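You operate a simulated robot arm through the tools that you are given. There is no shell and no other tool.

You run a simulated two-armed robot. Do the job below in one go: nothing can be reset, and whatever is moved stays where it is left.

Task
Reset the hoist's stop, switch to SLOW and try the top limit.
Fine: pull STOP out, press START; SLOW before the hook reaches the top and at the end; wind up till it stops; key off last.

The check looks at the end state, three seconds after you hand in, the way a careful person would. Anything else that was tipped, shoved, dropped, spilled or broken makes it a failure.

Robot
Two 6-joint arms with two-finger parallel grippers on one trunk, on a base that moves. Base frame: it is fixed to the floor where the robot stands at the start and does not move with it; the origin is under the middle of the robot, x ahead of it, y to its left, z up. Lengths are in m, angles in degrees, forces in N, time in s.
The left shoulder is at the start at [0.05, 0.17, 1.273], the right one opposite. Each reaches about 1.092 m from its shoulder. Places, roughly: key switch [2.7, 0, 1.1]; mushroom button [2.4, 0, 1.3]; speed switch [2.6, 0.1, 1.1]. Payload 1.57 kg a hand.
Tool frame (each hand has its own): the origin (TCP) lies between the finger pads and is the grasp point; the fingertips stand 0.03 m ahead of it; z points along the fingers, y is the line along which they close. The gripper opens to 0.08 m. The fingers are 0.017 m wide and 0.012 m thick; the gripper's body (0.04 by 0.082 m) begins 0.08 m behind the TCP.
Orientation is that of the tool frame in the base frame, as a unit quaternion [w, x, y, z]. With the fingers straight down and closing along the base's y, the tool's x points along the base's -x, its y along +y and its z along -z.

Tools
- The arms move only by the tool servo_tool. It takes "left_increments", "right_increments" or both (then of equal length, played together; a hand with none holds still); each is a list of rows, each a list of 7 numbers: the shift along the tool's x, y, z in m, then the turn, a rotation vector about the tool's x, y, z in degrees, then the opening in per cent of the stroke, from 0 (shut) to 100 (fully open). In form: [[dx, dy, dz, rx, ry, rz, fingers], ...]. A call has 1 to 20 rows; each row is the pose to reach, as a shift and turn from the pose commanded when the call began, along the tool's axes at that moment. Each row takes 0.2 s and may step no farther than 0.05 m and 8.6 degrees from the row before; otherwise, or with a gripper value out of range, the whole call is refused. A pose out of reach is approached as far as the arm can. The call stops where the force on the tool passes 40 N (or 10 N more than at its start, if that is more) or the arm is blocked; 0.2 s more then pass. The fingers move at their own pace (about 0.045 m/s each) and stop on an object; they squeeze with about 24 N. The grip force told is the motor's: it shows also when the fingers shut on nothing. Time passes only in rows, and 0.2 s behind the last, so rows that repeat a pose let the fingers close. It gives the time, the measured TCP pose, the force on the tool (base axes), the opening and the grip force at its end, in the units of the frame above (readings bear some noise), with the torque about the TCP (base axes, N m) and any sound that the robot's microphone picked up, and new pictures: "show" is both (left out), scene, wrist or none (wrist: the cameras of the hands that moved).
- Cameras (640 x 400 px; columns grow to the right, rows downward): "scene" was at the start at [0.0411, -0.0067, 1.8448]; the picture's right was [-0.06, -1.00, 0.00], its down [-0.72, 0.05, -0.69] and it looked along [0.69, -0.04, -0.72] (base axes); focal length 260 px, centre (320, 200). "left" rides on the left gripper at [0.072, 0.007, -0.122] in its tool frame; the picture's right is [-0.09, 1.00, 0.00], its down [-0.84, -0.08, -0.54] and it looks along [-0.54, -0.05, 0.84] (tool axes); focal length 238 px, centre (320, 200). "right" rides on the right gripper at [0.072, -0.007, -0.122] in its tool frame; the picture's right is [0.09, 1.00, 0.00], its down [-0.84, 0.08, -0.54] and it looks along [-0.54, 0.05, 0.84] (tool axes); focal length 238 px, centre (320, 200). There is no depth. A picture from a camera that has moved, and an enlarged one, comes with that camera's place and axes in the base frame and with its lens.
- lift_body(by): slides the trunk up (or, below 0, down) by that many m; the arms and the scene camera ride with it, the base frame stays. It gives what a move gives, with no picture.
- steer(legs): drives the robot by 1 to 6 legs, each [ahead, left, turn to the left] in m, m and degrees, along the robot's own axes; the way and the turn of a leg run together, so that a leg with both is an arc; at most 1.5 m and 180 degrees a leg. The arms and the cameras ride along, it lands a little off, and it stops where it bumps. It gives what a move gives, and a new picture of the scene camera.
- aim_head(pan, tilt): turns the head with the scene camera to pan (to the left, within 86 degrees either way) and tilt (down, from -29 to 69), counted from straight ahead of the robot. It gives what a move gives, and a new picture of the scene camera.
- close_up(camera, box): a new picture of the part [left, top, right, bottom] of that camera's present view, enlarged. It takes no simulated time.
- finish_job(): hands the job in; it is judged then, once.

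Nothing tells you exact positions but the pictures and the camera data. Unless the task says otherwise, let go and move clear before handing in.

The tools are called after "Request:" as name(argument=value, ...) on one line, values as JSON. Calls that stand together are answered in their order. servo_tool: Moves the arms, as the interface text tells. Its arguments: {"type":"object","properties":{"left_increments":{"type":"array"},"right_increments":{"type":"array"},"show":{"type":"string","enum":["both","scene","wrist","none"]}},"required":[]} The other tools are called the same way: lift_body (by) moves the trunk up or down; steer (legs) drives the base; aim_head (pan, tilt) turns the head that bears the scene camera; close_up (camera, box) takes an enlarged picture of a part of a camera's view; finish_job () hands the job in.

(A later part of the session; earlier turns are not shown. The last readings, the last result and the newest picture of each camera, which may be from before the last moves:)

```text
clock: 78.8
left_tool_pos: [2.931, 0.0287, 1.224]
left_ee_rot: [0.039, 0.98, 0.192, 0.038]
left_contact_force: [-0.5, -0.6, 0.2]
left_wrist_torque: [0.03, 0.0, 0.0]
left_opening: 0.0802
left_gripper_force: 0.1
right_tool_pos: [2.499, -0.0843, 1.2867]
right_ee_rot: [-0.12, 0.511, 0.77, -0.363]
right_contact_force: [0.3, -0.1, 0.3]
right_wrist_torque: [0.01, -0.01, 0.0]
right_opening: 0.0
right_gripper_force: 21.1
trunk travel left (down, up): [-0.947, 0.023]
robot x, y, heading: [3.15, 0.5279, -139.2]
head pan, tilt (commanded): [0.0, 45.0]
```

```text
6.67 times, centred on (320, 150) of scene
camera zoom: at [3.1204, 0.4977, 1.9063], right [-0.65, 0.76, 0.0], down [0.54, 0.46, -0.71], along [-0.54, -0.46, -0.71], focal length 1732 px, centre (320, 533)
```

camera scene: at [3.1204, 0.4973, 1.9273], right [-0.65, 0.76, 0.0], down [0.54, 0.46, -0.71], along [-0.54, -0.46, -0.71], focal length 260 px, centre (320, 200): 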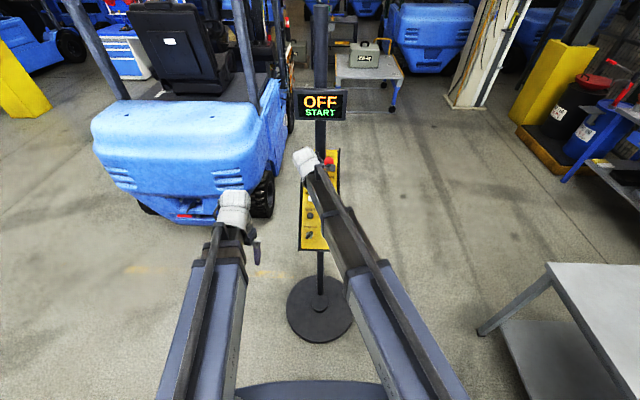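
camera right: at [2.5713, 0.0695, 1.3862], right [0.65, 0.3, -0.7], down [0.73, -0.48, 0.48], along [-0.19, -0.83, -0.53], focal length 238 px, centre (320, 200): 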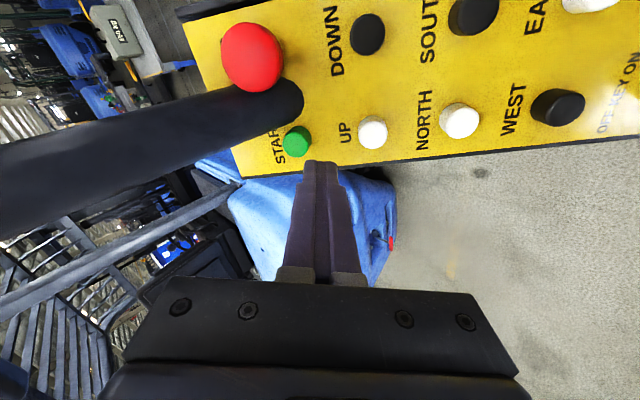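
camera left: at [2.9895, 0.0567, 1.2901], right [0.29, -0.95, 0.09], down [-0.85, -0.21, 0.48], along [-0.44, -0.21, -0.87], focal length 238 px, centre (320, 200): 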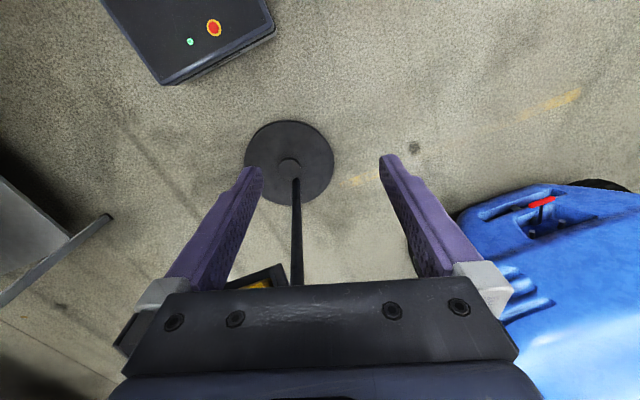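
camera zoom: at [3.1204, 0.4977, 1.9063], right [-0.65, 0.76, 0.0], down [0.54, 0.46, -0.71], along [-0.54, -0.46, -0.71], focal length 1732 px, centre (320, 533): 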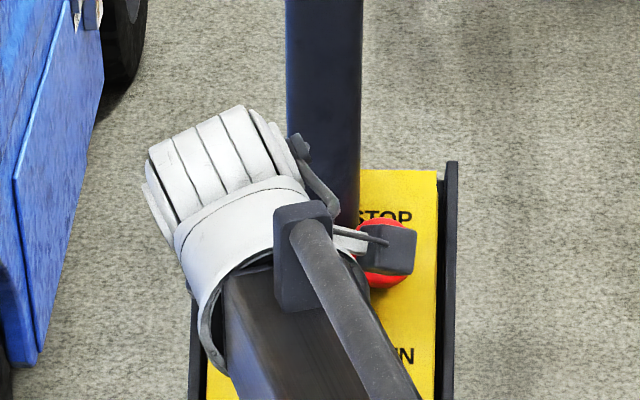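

The closed fingertips are right over START, about 1.5 cm off it. I'll lower and press inward, then check the display.

Request:
lift_body(by=-0.013)

Request:
servo_tool(right_increments=[[-0.0007, -0.0027, 0.0028, 0, 0, 0, 0], [-0.0013, -0.0048, 0.005, 0, 0, 0, 0], [-0.0018, -0.0068, 0.0071, 0, 0, 0, 0], [-0.0022, -0.0082, 0.0085, 0, 0, 0, 0], [-0.0022, -0.0082, 0.0085, 0, 0, 0, 0]])

Request:
close_up(camera="scene", box=[272, 70, 368, 130])

```text
clock: 79.4
left_tool_pos: [2.9318, 0.0289, 1.2105]
left_ee_rot: [0.039, 0.98, 0.192, 0.038]
left_contact_force: [-0.1, 0.9, 0.7]
left_wrist_torque: [-0.01, -0.02, 0.03]
left_opening: 0.0799
left_gripper_force: 0.1
right_tool_pos: [2.4987, -0.0838, 1.2726]
right_ee_rot: [-0.12, 0.51, 0.771, -0.363]
right_contact_force: [1.3, 1.5, 1.8]
right_wrist_torque: [0.05, 0.0, -0.01]
right_opening: 0.0
right_gripper_force: 20.9
trunk travel left (down, up): [-0.934, 0.036]
robot x, y, heading: [3.151, 0.5254, -139.3]
head pan, tilt (commanded): [0.0, 45.0]
```

```text
clock: 80.6
left_tool_pos: [2.9319, 0.0303, 1.2123]
left_ee_rot: [0.04, 0.98, 0.192, 0.038]
left_contact_force: [0.7, 0.7, -0.6]
left_wrist_torque: [-0.01, 0.02, 0.03]
left_opening: 0.0799
left_gripper_force: 0.1
right_tool_pos: [2.4914, -0.0905, 1.275]
right_ee_rot: [-0.12, 0.51, 0.771, -0.364]
right_contact_force: [11.6, 9.0, 3.8]
right_wrist_torque: [0.16, -0.23, -0.05]
right_opening: 0.0
right_gripper_force: 21.7
trunk travel left (down, up): [-0.934, 0.036]
robot x, y, heading: [3.1477, 0.5243, -139.2]
head pan, tilt (commanded): [0.0, 45.0]
camera scene: at [3.1228, 0.4995, 1.8935], right [-0.65, 0.76, 0.0], down [0.54, 0.46, -0.71], along [-0.54, -0.46, -0.71], focal length 260 px, centre (320, 200)
camera right: at [2.5206, 0.025, 1.3535], right [0.65, 0.3, -0.7], down [0.73, -0.48, 0.48], along [-0.19, -0.83, -0.53], focal length 238 px, centre (320, 200)
```

scene: 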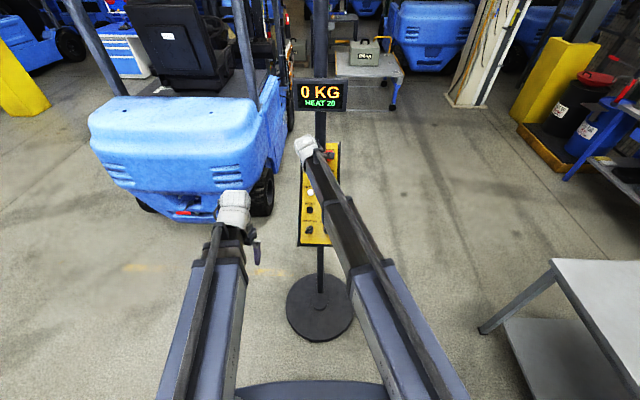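
right: 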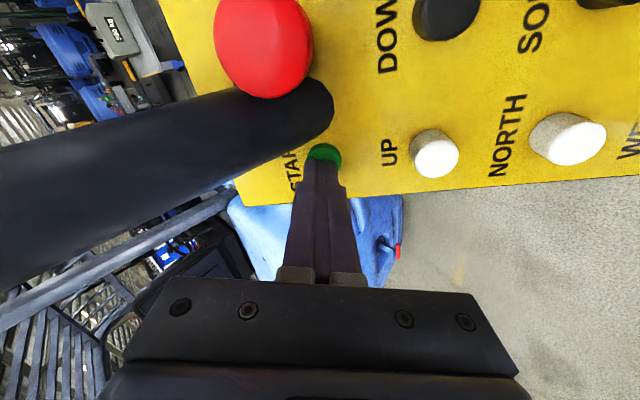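

```text
6.67 times, centred on (320, 100) of scene
camera zoom: at [3.1228, 0.4995, 1.8935], right [-0.65, 0.76, 0.0], down [0.54, 0.46, -0.71], along [-0.54, -0.46, -0.71], focal length 1732 px, centre (320, 867)
```

zoom: 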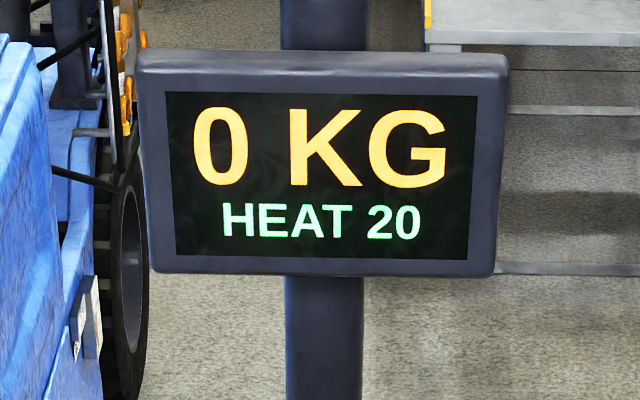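

The display now shows "0 KG / HEAT 20" – the hoist is live. I'll back off START, then look for the hook with the head while the hand waits clear above UP.

Request:
servo_tool(right_increments=[[0.0036, 0.011, -0.0116, 0, 0, 0, 0], [0.0072, 0.022, -0.0232, 0, 0, 0, 0], [0.0108, 0.033, -0.0347, 0, 0, 0, 0], [0.0144, 0.0441, -0.0463, 0, 0, 0, 0], [0.0144, 0.0441, -0.0463, 0, 0, 0, 0]], show="wrist")

Request:
aim_head(pan=86, tilt=-29)

```text
clock: 81.8
left_tool_pos: [2.9304, 0.0288, 1.2092]
left_ee_rot: [0.04, 0.98, 0.191, 0.038]
left_contact_force: [0.2, 0.2, 0.0]
left_wrist_torque: [0.01, 0.01, 0.03]
left_opening: 0.08
left_gripper_force: 0.0
right_tool_pos: [2.5386, -0.0487, 1.2729]
right_ee_rot: [-0.121, 0.51, 0.771, -0.362]
right_contact_force: [0.1, 0.3, 0.7]
right_wrist_torque: [0.03, -0.01, -0.02]
right_opening: 0.0
right_gripper_force: 21.1
trunk travel left (down, up): [-0.934, 0.036]
robot x, y, heading: [3.1514, 0.5214, -139.6]
head pan, tilt (commanded): [0.0, 45.0]
camera right: at [2.5677, 0.0664, 1.3517], right [0.65, 0.3, -0.7], down [0.73, -0.48, 0.48], along [-0.19, -0.83, -0.53], focal length 238 px, centre (320, 200)
```

right: 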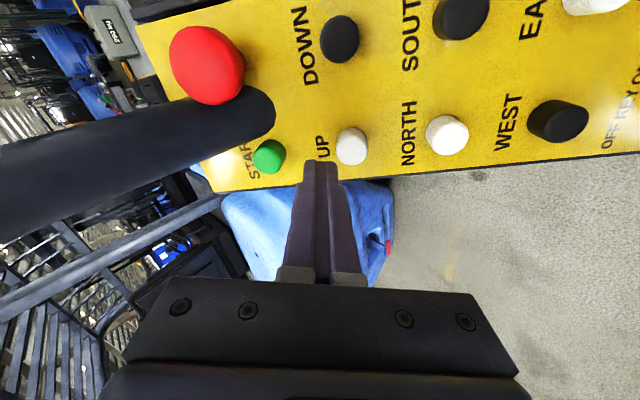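

```text
clock: 83.4
left_tool_pos: [2.9307, 0.0285, 1.209]
left_ee_rot: [0.04, 0.98, 0.192, 0.038]
left_contact_force: [0.4, 0.3, -0.4]
left_wrist_torque: [-0.01, 0.02, 0.0]
left_opening: 0.08
left_gripper_force: 0.0
right_tool_pos: [2.5371, -0.0483, 1.2735]
right_ee_rot: [-0.122, 0.51, 0.771, -0.362]
right_contact_force: [0.7, 0.0, 0.1]
right_wrist_torque: [0.0, 0.02, 0.0]
right_opening: 0.0001
right_gripper_force: 21.1
trunk travel left (down, up): [-0.934, 0.036]
robot x, y, heading: [3.152, 0.5272, -139.3]
head pan, tilt (commanded): [85.9, -28.6]
camera scene: at [3.2217, 0.4964, 2.0043], right [-0.8, -0.6, 0.0], down [0.28, -0.38, -0.88], along [0.52, -0.71, 0.48], focal length 260 px, centre (320, 200)
```

scene: 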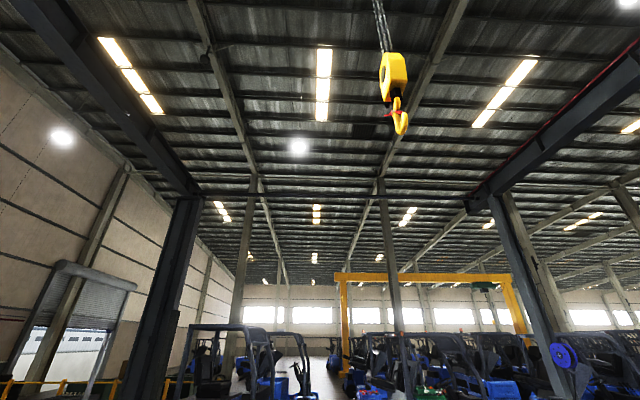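

The hook hangs at about (3.4, -0.2, 2.8) and is visible from this head pose. I'll keep watching it from here while I position over UP.

Request:
servo_tool(right_increments=[[-0.0029, 0.0052, -0.0043, 0, 0, 0, 0], [-0.0029, 0.0052, -0.0043, 0, 0, 0, 0]], show="none")

Request:
lift_body(by=-0.036)

Request:
close_up(camera="right", box=[200, 80, 440, 230])

```text
clock: 84.0
left_tool_pos: [2.9313, 0.0282, 1.2111]
left_ee_rot: [0.039, 0.98, 0.192, 0.039]
left_contact_force: [0.2, -0.6, 0.3]
left_wrist_torque: [0.0, -0.01, -0.01]
left_opening: 0.0801
left_gripper_force: 0.1
right_tool_pos: [2.5462, -0.0485, 1.2724]
right_ee_rot: [-0.121, 0.51, 0.771, -0.362]
right_contact_force: [-0.7, 0.1, 0.4]
right_wrist_torque: [-0.03, -0.01, 0.01]
right_opening: 0.0
right_gripper_force: 21.7
trunk travel left (down, up): [-0.934, 0.036]
robot x, y, heading: [3.1527, 0.5281, -139.0]
head pan, tilt (commanded): [85.9, -28.6]
```

```text
clock: 84.8
left_tool_pos: [2.9326, 0.0289, 1.1736]
left_ee_rot: [0.04, 0.98, 0.191, 0.038]
left_contact_force: [0.1, -0.4, 0.1]
left_wrist_torque: [-0.01, 0.0, 0.01]
left_opening: 0.0801
left_gripper_force: 0.0
right_tool_pos: [2.5457, -0.0483, 1.2369]
right_ee_rot: [-0.121, 0.509, 0.772, -0.361]
right_contact_force: [0.3, -0.7, 0.9]
right_wrist_torque: [0.01, 0.04, 0.0]
right_opening: 0.0
right_gripper_force: 21.4
trunk travel left (down, up): [-0.898, 0.072]
robot x, y, heading: [3.1511, 0.5263, -139.4]
head pan, tilt (commanded): [85.9, -28.6]
```

```text
2.67 times, centred on (320, 155) of right
camera zoom: at [2.5758, 0.0666, 1.3161], right [0.65, 0.3, -0.7], down [0.73, -0.48, 0.48], along [-0.19, -0.83, -0.53], focal length 636 px, centre (320, 320)
```

zoom: 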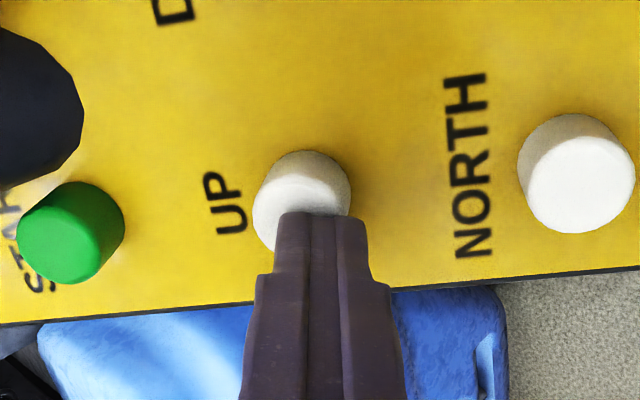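

The fingertips are just down-panel of UP as planned. I'll lower the last 5 mm, then press inward and watch the hook.

Request:
lift_body(by=-0.005)

Request:
servo_tool(right_increments=[[-0.0007, -0.0027, 0.0028, 0, 0, 0, 0], [-0.0013, -0.0048, 0.005, 0, 0, 0, 0], [-0.0018, -0.0068, 0.0071, 0, 0, 0, 0], [-0.0022, -0.0082, 0.0085, 0, 0, 0, 0], [-0.0022, -0.0082, 0.0085, 0, 0, 0, 0], [-0.0022, -0.0082, 0.0085, 0, 0, 0, 0], [-0.0022, -0.0082, 0.0085, 0, 0, 0, 0]])

```text
clock: 85.3
left_tool_pos: [2.9303, 0.0284, 1.1708]
left_ee_rot: [0.04, 0.98, 0.192, 0.038]
left_contact_force: [0.1, -0.7, 0.3]
left_wrist_torque: [0.0, 0.0, 0.02]
left_opening: 0.0801
left_gripper_force: 0.1
right_tool_pos: [2.5472, -0.0488, 1.232]
right_ee_rot: [-0.121, 0.51, 0.771, -0.361]
right_contact_force: [1.6, 0.2, 2.0]
right_wrist_torque: [0.02, -0.02, 0.06]
right_opening: 0.0003
right_gripper_force: 21.3
trunk travel left (down, up): [-0.893, 0.077]
robot x, y, heading: [3.1508, 0.5271, -139.1]
head pan, tilt (commanded): [85.9, -28.6]
```

```text
clock: 86.9
left_tool_pos: [2.9309, 0.028, 1.1692]
left_ee_rot: [0.04, 0.98, 0.192, 0.038]
left_contact_force: [-0.1, -0.8, 0.0]
left_wrist_torque: [0.01, 0.04, 0.02]
left_opening: 0.0801
left_gripper_force: 0.0
right_tool_pos: [2.5374, -0.0562, 1.2324]
right_ee_rot: [-0.121, 0.51, 0.771, -0.362]
right_contact_force: [3.5, 2.2, 1.3]
right_wrist_torque: [0.06, -0.1, 0.0]
right_opening: 0.0
right_gripper_force: 21.3
trunk travel left (down, up): [-0.893, 0.077]
robot x, y, heading: [3.1505, 0.5267, -139.5]
head pan, tilt (commanded): [85.9, -28.6]
camera scene: at [3.2226, 0.497, 1.9634], right [-0.8, -0.6, 0.0], down [0.29, -0.39, -0.88], along [0.52, -0.7, 0.48], focal length 260 px, centre (320, 200)
camera right: at [2.5661, 0.0593, 1.3114], right [0.65, 0.3, -0.7], down [0.73, -0.48, 0.48], along [-0.19, -0.83, -0.53], focal length 238 px, centre (320, 200)
```

scene: 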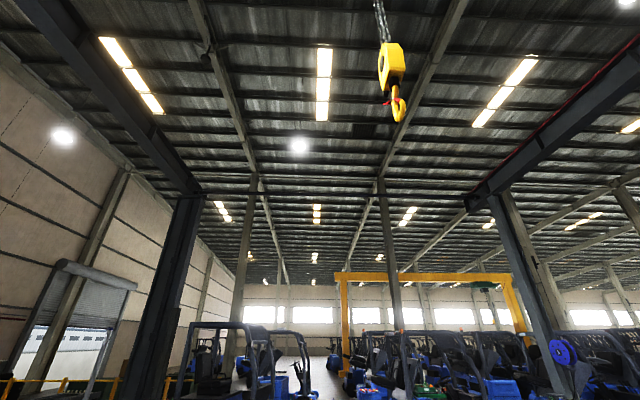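
right: 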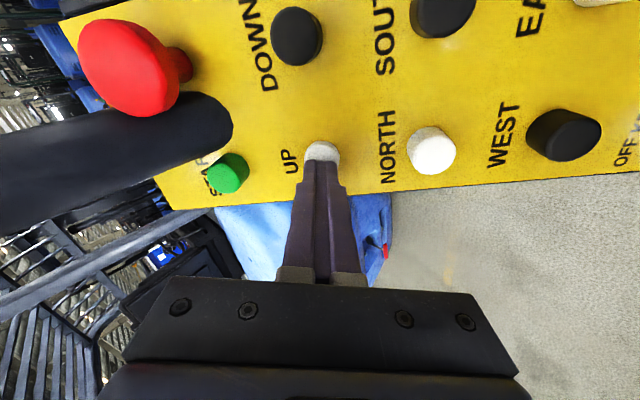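

The hook appears slightly higher, but the camera also dropped, so I'll hold a second and compare again.

Request:
servo_tool(right_increments=[[0, 0, 0, 0, 0, 0, 0], [0, 0, 0, 0, 0, 0, 0], [0, 0, 0, 0, 0, 0, 0], [0, 0, 0, 0, 0, 0, 0], [0, 0, 0, 0, 0, 0, 0]], show="scene")

```text
clock: 88.1
left_tool_pos: [2.9316, 0.0278, 1.1706]
left_ee_rot: [0.04, 0.98, 0.192, 0.038]
left_contact_force: [0.3, 0.1, 0.4]
left_wrist_torque: [-0.03, -0.01, 0.01]
left_opening: 0.0801
left_gripper_force: 0.2
right_tool_pos: [2.5373, -0.0561, 1.2326]
right_ee_rot: [-0.12, 0.51, 0.772, -0.362]
right_contact_force: [2.1, 0.7, 3.3]
right_wrist_torque: [0.0, -0.04, -0.02]
right_opening: 0.0
right_gripper_force: 21.5
trunk travel left (down, up): [-0.893, 0.077]
robot x, y, heading: [3.1473, 0.5266, -139.7]
head pan, tilt (commanded): [85.9, -28.6]
camera scene: at [3.2224, 0.497, 1.9634], right [-0.8, -0.6, 0.0], down [0.29, -0.39, -0.88], along [0.52, -0.7, 0.48], focal length 260 px, centre (320, 200)
```

scene: 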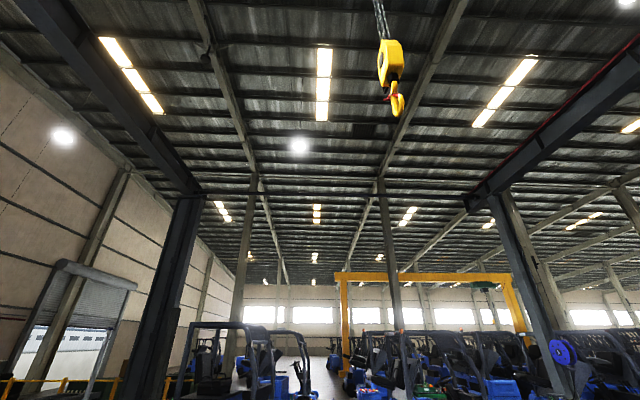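

The hook is creeping up (about 4 px in 1.2 s) as expected in SLOW. I'll keep UP held for longer and watch.

Request:
servo_tool(right_increments=[[0, 0, 0, 0, 0, 0, 0], [0, 0, 0, 0, 0, 0, 0], [0, 0, 0, 0, 0, 0, 0], [0, 0, 0, 0, 0, 0, 0], [0, 0, 0, 0, 0, 0, 0], [0, 0, 0, 0, 0, 0, 0], [0, 0, 0, 0, 0, 0, 0], [0, 0, 0, 0, 0, 0, 0], [0, 0, 0, 0, 0, 0, 0], [0, 0, 0, 0, 0, 0, 0], [0, 0, 0, 0, 0, 0, 0], [0, 0, 0, 0, 0, 0, 0], [0, 0, 0, 0, 0, 0, 0], [0, 0, 0, 0, 0, 0, 0], [0, 0, 0, 0, 0, 0, 0], [0, 0, 0, 0, 0, 0, 0], [0, 0, 0, 0, 0, 0, 0], [0, 0, 0, 0, 0, 0, 0], [0, 0, 0, 0, 0, 0, 0], [0, 0, 0, 0, 0, 0, 0]], show="scene")

```text
clock: 92.3
left_tool_pos: [2.9308, 0.0284, 1.1703]
left_ee_rot: [0.039, 0.98, 0.193, 0.038]
left_contact_force: [-0.2, -0.1, -0.6]
left_wrist_torque: [-0.01, 0.0, 0.02]
left_opening: 0.0801
left_gripper_force: 0.1
right_tool_pos: [2.5374, -0.0563, 1.2328]
right_ee_rot: [-0.121, 0.51, 0.771, -0.363]
right_contact_force: [2.5, 2.3, 2.9]
right_wrist_torque: [0.06, -0.07, 0.01]
right_opening: 0.0001
right_gripper_force: 20.8
trunk travel left (down, up): [-0.893, 0.077]
robot x, y, heading: [3.153, 0.5249, -139.2]
head pan, tilt (commanded): [85.9, -28.6]
camera scene: at [3.2224, 0.4971, 1.9634], right [-0.8, -0.6, 0.0], down [0.29, -0.39, -0.88], along [0.52, -0.7, 0.48], focal length 260 px, centre (320, 200)
```

scene: 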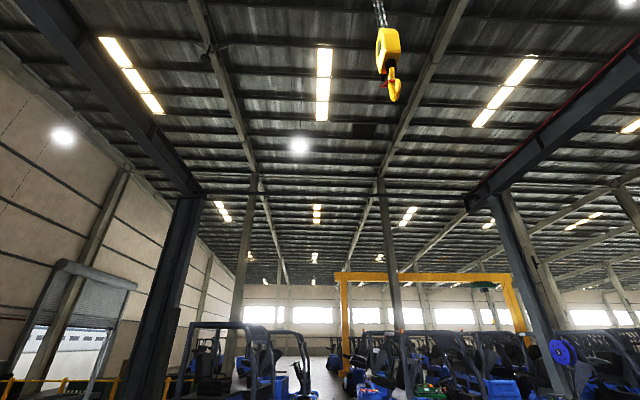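

The hook is rising steadily at slow speed. While still holding UP, I'll turn the head to check the display (load/heat).

Request:
aim_head(pan=0, tilt=30)

Request:
close_up(camera="scene", box=[256, 90, 384, 170])

```text
clock: 93.9
left_tool_pos: [2.9315, 0.0288, 1.1697]
left_ee_rot: [0.04, 0.98, 0.191, 0.038]
left_contact_force: [0.1, 0.0, 0.1]
left_wrist_torque: [0.01, -0.02, 0.0]
left_opening: 0.0796
left_gripper_force: 0.0
right_tool_pos: [2.5373, -0.0558, 1.2325]
right_ee_rot: [-0.121, 0.509, 0.771, -0.362]
right_contact_force: [2.6, 2.8, 2.4]
right_wrist_torque: [0.01, -0.03, -0.03]
right_opening: 0.0
right_gripper_force: 21.8
trunk travel left (down, up): [-0.893, 0.077]
robot x, y, heading: [3.153, 0.5246, -139.4]
head pan, tilt (commanded): [0.0, 30.0]
camera scene: at [3.1139, 0.4919, 1.875], right [-0.65, 0.76, 0.0], down [0.38, 0.33, -0.87], along [-0.66, -0.56, -0.5], focal length 260 px, centre (320, 200)
```

scene: 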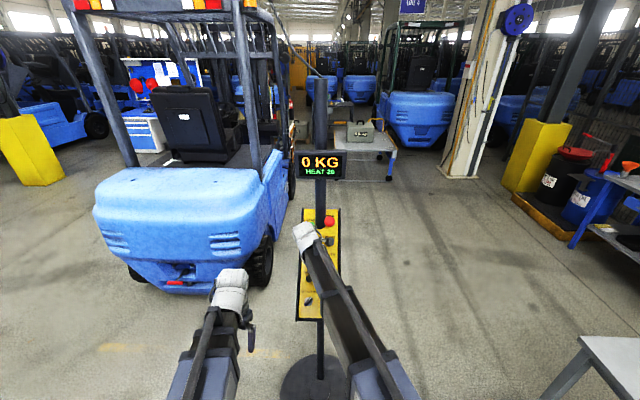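

```text
5.00 times, centred on (320, 130) of scene
camera zoom: at [3.1139, 0.4919, 1.875], right [-0.65, 0.76, 0.0], down [0.38, 0.33, -0.87], along [-0.66, -0.56, -0.5], focal length 1299 px, centre (320, 550)
```

zoom: 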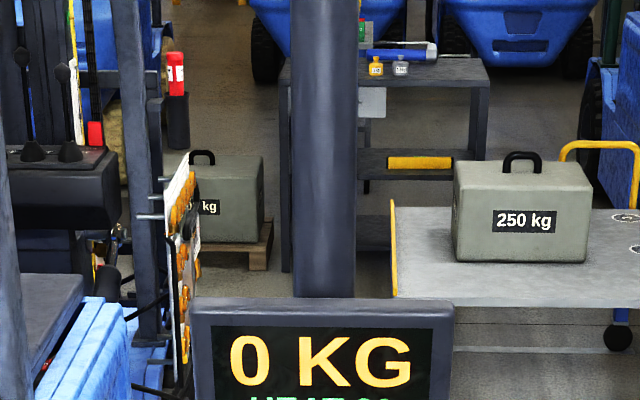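

Request:
close_up(camera="scene", box=[288, 140, 352, 180])

Request:
servo_tool(right_increments=[[0, 0, 0, 0, 0, 0, 0], [0, 0, 0, 0, 0, 0, 0], [0, 0, 0, 0, 0, 0, 0], [0, 0, 0, 0, 0, 0, 0], [0, 0, 0, 0, 0, 0, 0], [0, 0, 0, 0, 0, 0, 0], [0, 0, 0, 0, 0, 0, 0], [0, 0, 0, 0, 0, 0, 0], [0, 0, 0, 0, 0, 0, 0], [0, 0, 0, 0, 0, 0, 0]], show="none")

Request:
close_up(camera="scene", box=[288, 140, 352, 180])

```text
10.00 times, centred on (320, 160) of scene
camera zoom: at [3.1139, 0.4919, 1.875], right [-0.65, 0.76, 0.0], down [0.38, 0.33, -0.87], along [-0.66, -0.56, -0.5], focal length 2598 px, centre (320, 600)
```

zoom: 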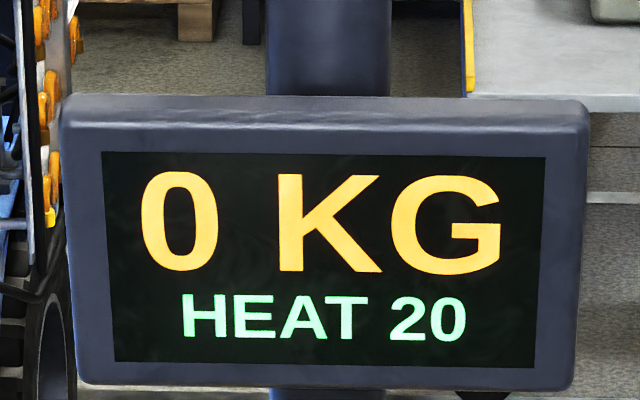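

```text
clock: 96.1
left_tool_pos: [2.9309, 0.0293, 1.1702]
left_ee_rot: [0.04, 0.98, 0.191, 0.038]
left_contact_force: [1.6, 0.6, -0.1]
left_wrist_torque: [0.04, -0.01, -0.02]
left_opening: 0.0798
left_gripper_force: 0.1
right_tool_pos: [2.5348, -0.0557, 1.2331]
right_ee_rot: [-0.121, 0.51, 0.771, -0.362]
right_contact_force: [2.2, 1.6, 2.4]
right_wrist_torque: [0.01, -0.05, -0.04]
right_opening: 0.0
right_gripper_force: 21.3
trunk travel left (down, up): [-0.893, 0.077]
robot x, y, heading: [3.1509, 0.5283, -139.3]
head pan, tilt (commanded): [0.0, 30.0]
```

```text
10.00 times, centred on (320, 160) of scene
camera zoom: at [3.1138, 0.492, 1.875], right [-0.65, 0.76, 0.0], down [0.38, 0.33, -0.87], along [-0.66, -0.56, -0.5], focal length 2598 px, centre (320, 600)
```

zoom: 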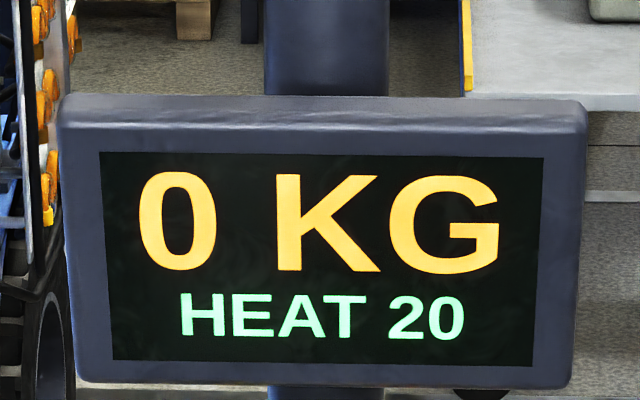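

Heat is steady at 20. I'll turn back to the hook and keep holding.

Request:
aim_head(pan=86, tilt=-29)

Request:
servo_tool(right_increments=[[0, 0, 0, 0, 0, 0, 0], [0, 0, 0, 0, 0, 0, 0], [0, 0, 0, 0, 0, 0, 0], [0, 0, 0, 0, 0, 0, 0], [0, 0, 0, 0, 0, 0, 0], [0, 0, 0, 0, 0, 0, 0], [0, 0, 0, 0, 0, 0, 0], [0, 0, 0, 0, 0, 0, 0], [0, 0, 0, 0, 0, 0, 0], [0, 0, 0, 0, 0, 0, 0], [0, 0, 0, 0, 0, 0, 0], [0, 0, 0, 0, 0, 0, 0], [0, 0, 0, 0, 0, 0, 0], [0, 0, 0, 0, 0, 0, 0], [0, 0, 0, 0, 0, 0, 0], [0, 0, 0, 0, 0, 0, 0], [0, 0, 0, 0, 0, 0, 0], [0, 0, 0, 0, 0, 0, 0], [0, 0, 0, 0, 0, 0, 0], [0, 0, 0, 0, 0, 0, 0]], show="scene")

```text
clock: 97.7
left_tool_pos: [2.9323, 0.0267, 1.1706]
left_ee_rot: [0.039, 0.98, 0.193, 0.038]
left_contact_force: [0.3, -0.4, 0.2]
left_wrist_torque: [0.0, 0.0, 0.04]
left_opening: 0.0801
left_gripper_force: 0.1
right_tool_pos: [2.537, -0.057, 1.2326]
right_ee_rot: [-0.121, 0.509, 0.772, -0.361]
right_contact_force: [1.9, 1.4, 3.1]
right_wrist_torque: [0.02, 0.0, -0.02]
right_opening: 0.0
right_gripper_force: 21.5
trunk travel left (down, up): [-0.893, 0.077]
robot x, y, heading: [3.1509, 0.5264, -139.2]
head pan, tilt (commanded): [85.9, -28.6]
camera scene: at [3.2224, 0.497, 1.9633], right [-0.8, -0.6, 0.0], down [0.28, -0.39, -0.88], along [0.52, -0.71, 0.48], focal length 260 px, centre (320, 200)
```

scene: 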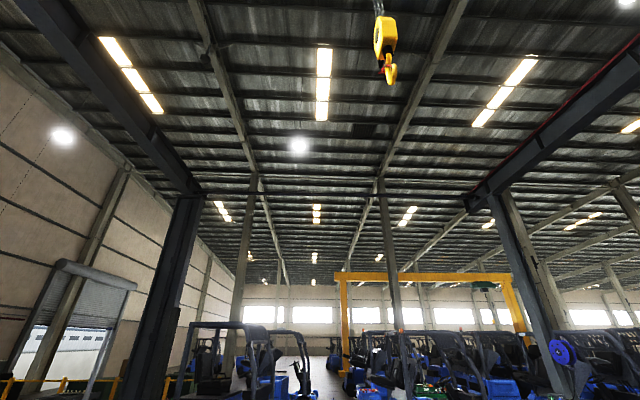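

```text
clock: 101.9
left_tool_pos: [2.931, 0.0282, 1.1703]
left_ee_rot: [0.039, 0.98, 0.192, 0.038]
left_contact_force: [-0.8, -0.2, 0.7]
left_wrist_torque: [0.0, 0.04, 0.04]
left_opening: 0.08
left_gripper_force: 0.0
right_tool_pos: [2.5373, -0.0558, 1.2338]
right_ee_rot: [-0.122, 0.509, 0.771, -0.362]
right_contact_force: [2.3, 1.4, 2.9]
right_wrist_torque: [0.04, -0.02, 0.01]
right_opening: 0.0001
right_gripper_force: 21.1
trunk travel left (down, up): [-0.893, 0.077]
robot x, y, heading: [3.1517, 0.5285, -139.3]
head pan, tilt (commanded): [85.9, -28.6]
camera scene: at [3.2224, 0.4971, 1.9634], right [-0.8, -0.6, 0.0], down [0.29, -0.39, -0.88], along [0.52, -0.7, 0.48], focal length 260 px, centre (320, 200)
```

scene: 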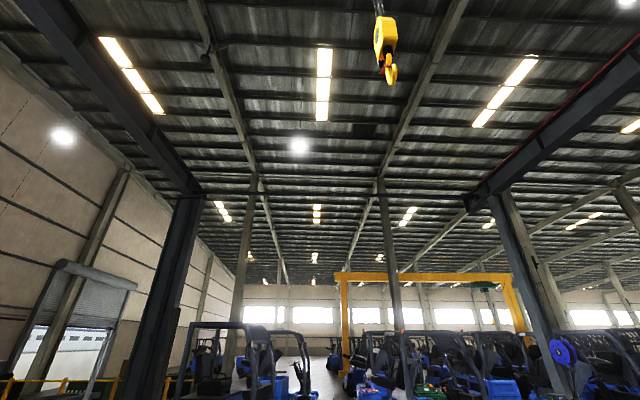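

The hook has stopped moving (same position over the last 4 s), so the top limit has tripped. I'll verify on the display while still holding UP.

Request:
aim_head(pan=0, tilt=30)

Request:
close_up(camera="scene", box=[288, 140, 352, 180])

Request:
close_up(camera="right", box=[200, 80, 440, 230])

```text
clock: 103.5
left_tool_pos: [2.9321, 0.0286, 1.1687]
left_ee_rot: [0.04, 0.98, 0.191, 0.039]
left_contact_force: [0.5, 0.3, -1.0]
left_wrist_torque: [0.03, -0.02, 0.03]
left_opening: 0.0802
left_gripper_force: 0.0
right_tool_pos: [2.5371, -0.0552, 1.2313]
right_ee_rot: [-0.122, 0.51, 0.771, -0.361]
right_contact_force: [1.0, 1.4, 2.2]
right_wrist_torque: [-0.02, -0.02, 0.01]
right_opening: 0.0001
right_gripper_force: 20.9
trunk travel left (down, up): [-0.893, 0.077]
robot x, y, heading: [3.153, 0.5268, -139.4]
head pan, tilt (commanded): [0.0, 30.0]
camera scene: at [3.1138, 0.4919, 1.875], right [-0.65, 0.76, 0.0], down [0.38, 0.33, -0.87], along [-0.66, -0.56, -0.5], focal length 260 px, centre (320, 200)
```

scene: 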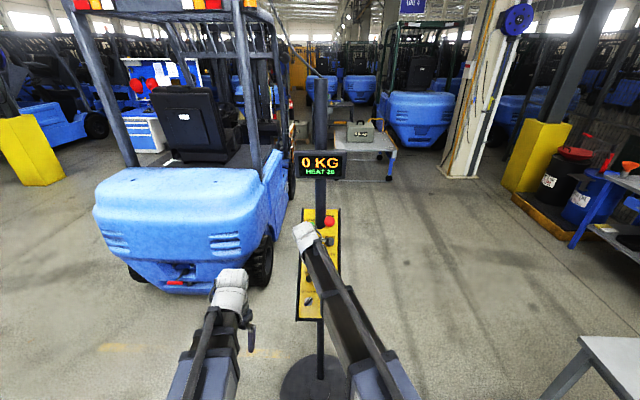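

```text
10.00 times, centred on (320, 160) of scene
camera zoom: at [3.1138, 0.4919, 1.875], right [-0.65, 0.76, 0.0], down [0.38, 0.33, -0.87], along [-0.66, -0.56, -0.5], focal length 2598 px, centre (320, 600)
```

zoom: 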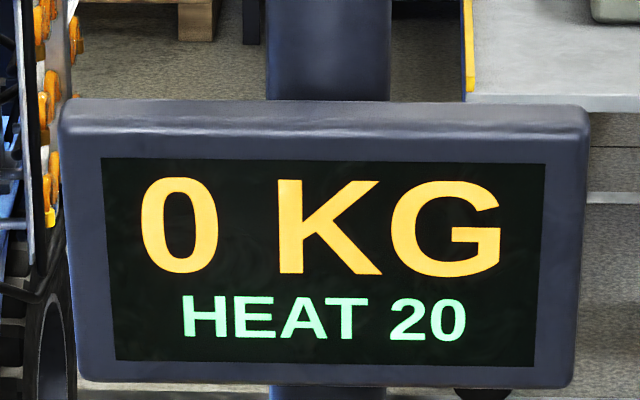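

```text
2.67 times, centred on (320, 155) of right
camera zoom: at [2.5661, 0.0593, 1.3113], right [0.65, 0.3, -0.7], down [0.73, -0.48, 0.48], along [-0.19, -0.83, -0.53], focal length 636 px, centre (320, 320)
```

zoom: 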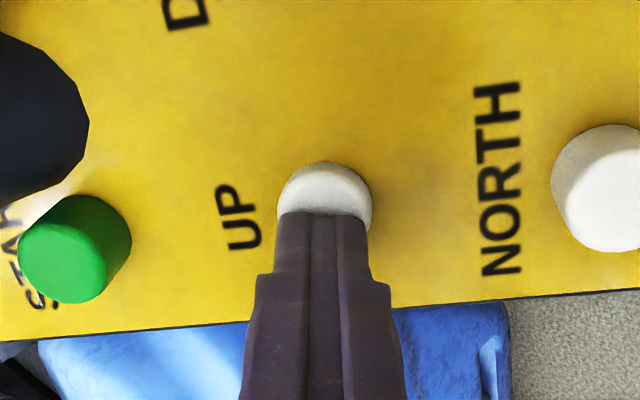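

To be sure it's the limit and not a weak press, I'll push UP a few millimetres deeper and watch whether the hook moves any further.

Request:
servo_tool(right_increments=[[-0.0004, -0.0014, 0.0014, 0, 0, 0, 0], [-0.0007, -0.0027, 0.0028, 0, 0, 0, 0], [-0.0007, -0.0027, 0.0028, 0, 0, 0, 0]], show="none")

Request:
aim_head(pan=86, tilt=-29)

Request:
servo_tool(right_increments=[[0, 0, 0, 0, 0, 0, 0], [0, 0, 0, 0, 0, 0, 0], [0, 0, 0, 0, 0, 0, 0], [0, 0, 0, 0, 0, 0, 0], [0, 0, 0, 0, 0, 0, 0], [0, 0, 0, 0, 0, 0, 0], [0, 0, 0, 0, 0, 0, 0], [0, 0, 0, 0, 0, 0, 0], [0, 0, 0, 0, 0, 0, 0], [0, 0, 0, 0, 0, 0, 0]], show="scene")

Request:
close_up(camera="scene", box=[320, 0, 448, 80])

```text
clock: 104.3
left_tool_pos: [2.9312, 0.0299, 1.1698]
left_ee_rot: [0.039, 0.98, 0.191, 0.039]
left_contact_force: [-0.4, -0.7, 0.1]
left_wrist_torque: [-0.03, -0.01, 0.01]
left_opening: 0.0799
left_gripper_force: 0.1
right_tool_pos: [2.5346, -0.0574, 1.2329]
right_ee_rot: [-0.121, 0.51, 0.771, -0.362]
right_contact_force: [8.8, 5.6, 2.2]
right_wrist_torque: [0.1, -0.23, -0.04]
right_opening: 0.0
right_gripper_force: 20.9
trunk travel left (down, up): [-0.893, 0.077]
robot x, y, heading: [3.1498, 0.5261, -139.2]
head pan, tilt (commanded): [0.0, 30.0]
```

```text
clock: 105.9
left_tool_pos: [2.9314, 0.0288, 1.17]
left_ee_rot: [0.04, 0.98, 0.191, 0.038]
left_contact_force: [0.0, -0.2, 0.3]
left_wrist_torque: [-0.03, -0.01, -0.03]
left_opening: 0.0798
left_gripper_force: 0.0
right_tool_pos: [2.5348, -0.0574, 1.2331]
right_ee_rot: [-0.121, 0.51, 0.771, -0.362]
right_contact_force: [6.7, 2.3, 6.6]
right_wrist_torque: [0.02, -0.06, 0.0]
right_opening: 0.0
right_gripper_force: 21.7
trunk travel left (down, up): [-0.893, 0.077]
robot x, y, heading: [3.151, 0.5254, -139.7]
head pan, tilt (commanded): [85.9, -28.6]
camera scene: at [3.2236, 0.4976, 1.9633], right [-0.8, -0.6, 0.0], down [0.28, -0.39, -0.88], along [0.52, -0.71, 0.48], focal length 260 px, centre (320, 200)
```

scene: 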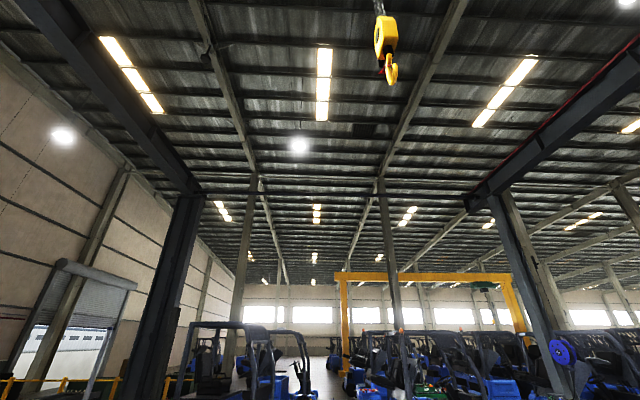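

```text
clock: 108.1
left_tool_pos: [2.9318, 0.0301, 1.1699]
left_ee_rot: [0.04, 0.98, 0.191, 0.039]
left_contact_force: [0.5, -0.5, -0.1]
left_wrist_torque: [0.03, -0.01, 0.04]
left_opening: 0.0803
left_gripper_force: 0.1
right_tool_pos: [2.5353, -0.0567, 1.2327]
right_ee_rot: [-0.121, 0.509, 0.771, -0.362]
right_contact_force: [4.6, 1.4, 9.3]
right_wrist_torque: [0.01, 0.01, 0.03]
right_opening: 0.0
right_gripper_force: 20.8
trunk travel left (down, up): [-0.893, 0.077]
robot x, y, heading: [3.1535, 0.5257, -139.3]
head pan, tilt (commanded): [85.9, -28.6]
camera scene: at [3.2235, 0.4978, 1.9633], right [-0.8, -0.6, 0.0], down [0.28, -0.39, -0.88], along [0.52, -0.7, 0.48], focal length 260 px, centre (320, 200)
```

scene: 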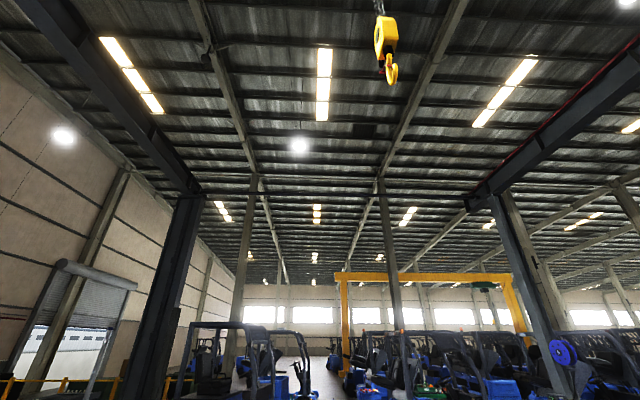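

```text
5.00 times, centred on (384, 40) of scene
camera zoom: at [3.2235, 0.4978, 1.9633], right [-0.8, -0.6, 0.0], down [0.28, -0.39, -0.88], along [0.52, -0.7, 0.48], focal length 1299 px, centre (0, 1000)
```

zoom: 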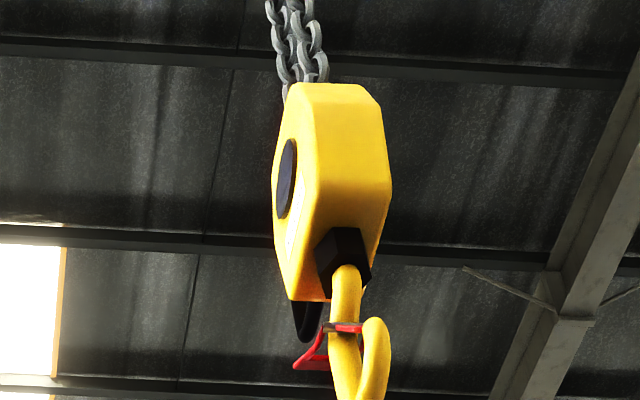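

The hook hasn't budged with a firm press, so it is at the limit. As a last check I'll release UP and press it once more briefly.

Request:
servo_tool(right_increments=[[0.0011, 0.0041, -0.0042, 0, 0, 0, 0], [0.0022, 0.0082, -0.0085, 0, 0, 0, 0], [0.0022, 0.0082, -0.0085, 0, 0, 0, 0], [0.0022, 0.0082, -0.0085, 0, 0, 0, 0], [0.0011, 0.0041, -0.0042, 0, 0, 0, 0], [0, 0, 0, 0, 0, 0, 0], [0, 0, 0, 0, 0, 0, 0], [0, 0, 0, 0, 0, 0, 0], [0, 0, 0, 0, 0, 0, 0], [0, 0, 0, 0, 0, 0, 0], [0, 0, 0, 0, 0, 0, 0], [0, 0, 0, 0, 0, 0, 0], [0, 0, 0, 0, 0, 0, 0]], show="none")

Request:
close_up(camera="scene", box=[320, 0, 448, 80])

```text
clock: 110.9
left_tool_pos: [2.9328, 0.0302, 1.1693]
left_ee_rot: [0.04, 0.98, 0.191, 0.038]
left_contact_force: [-0.6, -0.2, -0.7]
left_wrist_torque: [-0.01, 0.0, 0.01]
left_opening: 0.08
left_gripper_force: 0.1
right_tool_pos: [2.5348, -0.0578, 1.2325]
right_ee_rot: [-0.122, 0.509, 0.771, -0.362]
right_contact_force: [7.7, 4.4, 5.1]
right_wrist_torque: [0.06, -0.13, -0.01]
right_opening: 0.0003
right_gripper_force: 21.2
trunk travel left (down, up): [-0.893, 0.077]
robot x, y, heading: [3.152, 0.5242, -139.4]
head pan, tilt (commanded): [85.9, -28.6]
```

```text
5.00 times, centred on (384, 40) of scene
camera zoom: at [3.2238, 0.4976, 1.9634], right [-0.8, -0.6, 0.0], down [0.28, -0.39, -0.88], along [0.52, -0.7, 0.48], focal length 1299 px, centre (0, 1000)
```

zoom: 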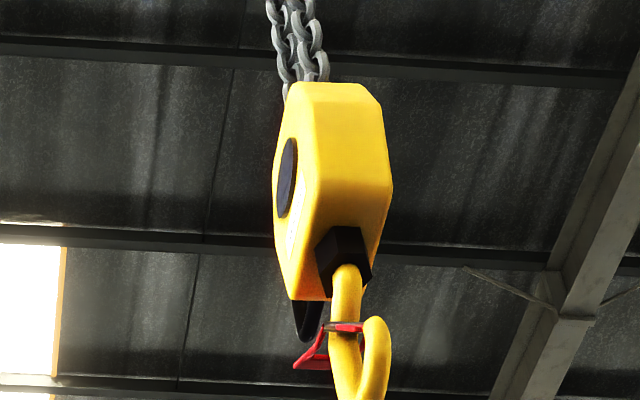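

UP re-pressed with no further motion: the top limit holds. Now I'll release UP and bring the right hand down to the key switch, rolling it to match the lever at ON.

Request:
lift_body(by=0.012)

Request:
servo_tool(right_increments=[[0.0029, 0.0098, -0.0086, -0.16, 0.54, 7.79, 0], [0.0058, 0.0197, -0.0171, -0.32, 1.07, 15.58, 0], [0.0087, 0.0295, -0.0257, -0.48, 1.61, 23.37, 0], [0.0116, 0.0394, -0.0343, -0.63, 2.14, 31.15, 0], [0.0145, 0.0492, -0.0429, -0.79, 2.68, 38.94, 20], [0.0174, 0.059, -0.0514, -0.95, 3.22, 46.73, 40], [0.0203, 0.0689, -0.06, -1.11, 3.75, 54.52, 55], [0.0231, 0.0787, -0.0686, -1.27, 4.29, 62.31, 55], [0.026, 0.0886, -0.0772, -1.43, 4.82, 70.1, 55], [0.0289, 0.0984, -0.0857, -1.59, 5.36, 77.89, 55], [0.0318, 0.1082, -0.0943, -1.75, 5.9, 85.68, 55], [0.0347, 0.1181, -0.1029, -1.9, 6.43, 93.46, 55], [0.0376, 0.1279, -0.1115, -2.06, 6.97, 101.25, 55], [0.0405, 0.1378, -0.12, -2.22, 7.5, 109.04, 55], [0.0434, 0.1476, -0.1286, -2.38, 8.04, 116.83, 55], [0.0434, 0.1476, -0.1286, -2.38, 8.04, 116.83, 55]])

Request:
close_up(camera="right", box=[160, 0, 480, 200])

```text
clock: 111.5
left_tool_pos: [2.9317, 0.0289, 1.181]
left_ee_rot: [0.04, 0.98, 0.191, 0.038]
left_contact_force: [0.4, -0.1, 0.4]
left_wrist_torque: [0.02, -0.04, 0.01]
left_opening: 0.0802
left_gripper_force: 0.0
right_tool_pos: [2.5321, -0.0582, 1.2437]
right_ee_rot: [-0.122, 0.51, 0.771, -0.361]
right_contact_force: [-1.2, -0.3, 3.6]
right_wrist_torque: [0.03, 0.08, 0.03]
right_opening: 0.0001
right_gripper_force: 21.0
trunk travel left (down, up): [-0.905, 0.065]
robot x, y, heading: [3.1485, 0.5228, -139.8]
head pan, tilt (commanded): [85.9, -28.6]
```

```text
clock: 114.9
left_tool_pos: [2.9306, 0.0297, 1.1815]
left_ee_rot: [0.039, 0.98, 0.191, 0.038]
left_contact_force: [-0.1, 0.9, -0.4]
left_wrist_torque: [-0.05, -0.02, 0.01]
left_opening: 0.0801
left_gripper_force: 0.0
right_tool_pos: [2.6861, 0.068, 1.2256]
right_ee_rot: [0.209, 0.945, -0.034, -0.248]
right_contact_force: [-0.3, 0.6, 0.2]
right_wrist_torque: [-0.03, 0.01, -0.02]
right_opening: 0.0439
right_gripper_force: 0.1
trunk travel left (down, up): [-0.905, 0.065]
robot x, y, heading: [3.1489, 0.523, -139.5]
head pan, tilt (commanded): [85.9, -28.6]
camera scene: at [3.2216, 0.4962, 1.9754], right [-0.8, -0.6, 0.0], down [0.29, -0.39, -0.88], along [0.52, -0.7, 0.48], focal length 260 px, centre (320, 200)
camera right: at [2.8063, 0.1075, 1.2881], right [0.12, -0.92, 0.37], down [-0.47, 0.27, 0.84], along [-0.88, -0.27, -0.4], focal length 238 px, centre (320, 200)
```

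scene: 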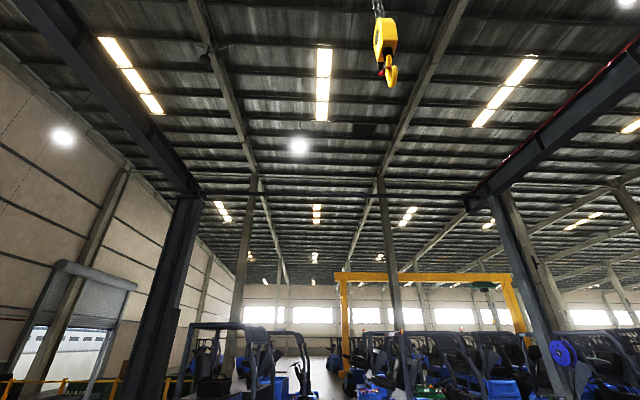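
right: 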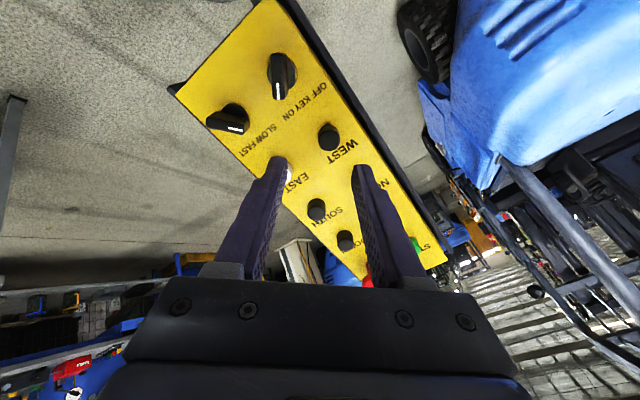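

```text
2.00 times, centred on (320, 100) of right
camera zoom: at [2.8063, 0.1075, 1.2881], right [0.12, -0.92, 0.37], down [-0.47, 0.27, 0.84], along [-0.88, -0.27, -0.4], focal length 477 px, centre (320, 400)
```

zoom: 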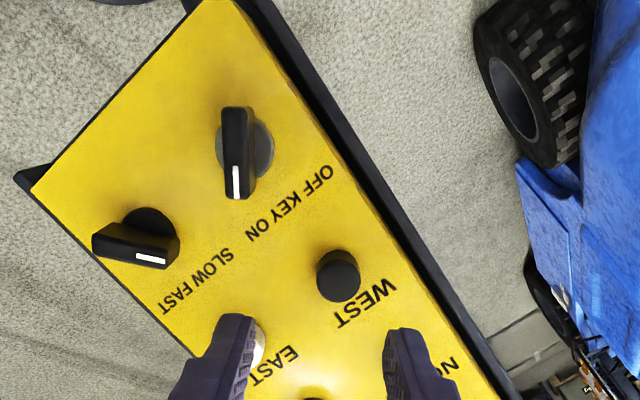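

The hand is aligned with the key lever. I'll turn the head back to the panel and descend in steps as I did for the speed knob.

Request:
lift_body(by=-0.08)

Request:
aim_head(pan=0, tilt=40)

Request:
close_up(camera="right", box=[200, 40, 440, 190])

Request:
close_up(camera="scene", box=[272, 60, 368, 120])

```text
clock: 116.1
left_tool_pos: [2.9296, 0.0296, 1.102]
left_ee_rot: [0.039, 0.98, 0.193, 0.038]
left_contact_force: [0.0, -0.2, -0.7]
left_wrist_torque: [0.03, 0.01, 0.0]
left_opening: 0.0799
left_gripper_force: 0.1
right_tool_pos: [2.6855, 0.0667, 1.1475]
right_ee_rot: [0.209, 0.945, -0.033, -0.248]
right_contact_force: [0.5, 0.2, -1.3]
right_wrist_torque: [0.04, 0.05, 0.01]
right_opening: 0.0442
right_gripper_force: 0.1
trunk travel left (down, up): [-0.825, 0.145]
robot x, y, heading: [3.1523, 0.5255, -139.5]
head pan, tilt (commanded): [85.9, -28.6]
```

```text
clock: 117.7
left_tool_pos: [2.9309, 0.0285, 1.1014]
left_ee_rot: [0.039, 0.98, 0.192, 0.038]
left_contact_force: [-0.4, 0.6, -0.4]
left_wrist_torque: [0.0, 0.01, 0.01]
left_opening: 0.0803
left_gripper_force: 0.1
right_tool_pos: [2.6864, 0.0664, 1.147]
right_ee_rot: [0.209, 0.945, -0.032, -0.248]
right_contact_force: [1.2, -0.3, -0.7]
right_wrist_torque: [0.0, 0.0, -0.01]
right_opening: 0.044
right_gripper_force: 0.1
trunk travel left (down, up): [-0.825, 0.145]
robot x, y, heading: [3.1512, 0.5267, -139.4]
head pan, tilt (commanded): [0.0, 40.0]
camera scene: at [3.1173, 0.4949, 1.7916], right [-0.65, 0.76, 0.0], down [0.49, 0.42, -0.77], along [-0.58, -0.5, -0.64], focal length 260 px, centre (320, 200)
```

scene: 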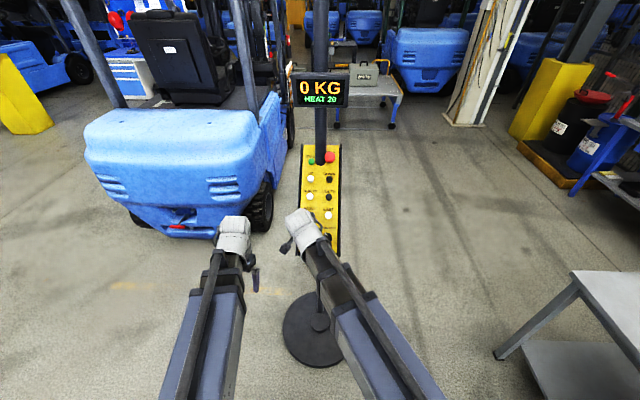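

```text
2.67 times, centred on (320, 115) of right
camera zoom: at [2.8062, 0.1078, 1.2082], right [0.12, -0.92, 0.37], down [-0.47, 0.27, 0.84], along [-0.88, -0.27, -0.4], focal length 636 px, centre (320, 427)
```

zoom: 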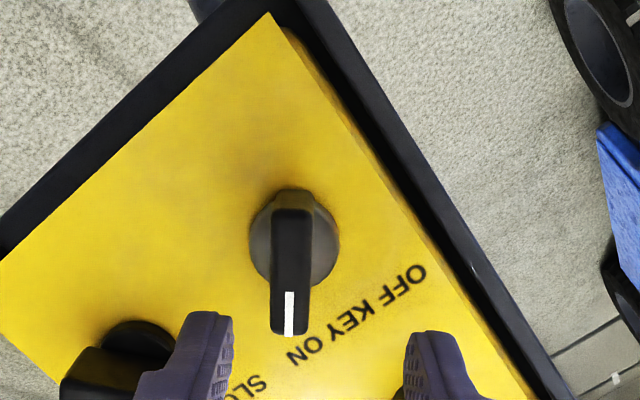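

```text
6.67 times, centred on (320, 90) of scene
camera zoom: at [3.1173, 0.4949, 1.7916], right [-0.65, 0.76, 0.0], down [0.49, 0.42, -0.77], along [-0.58, -0.5, -0.64], focal length 1732 px, centre (320, 933)
```

zoom: 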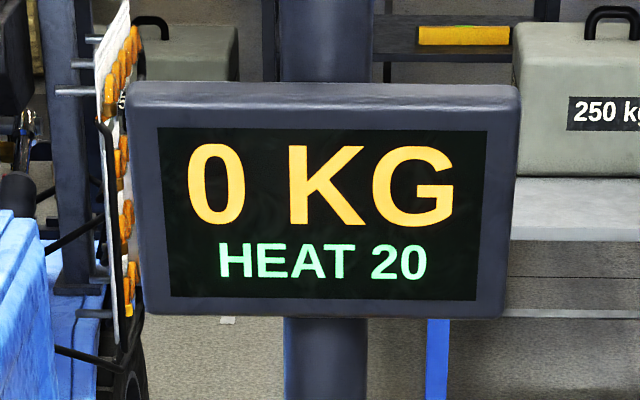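

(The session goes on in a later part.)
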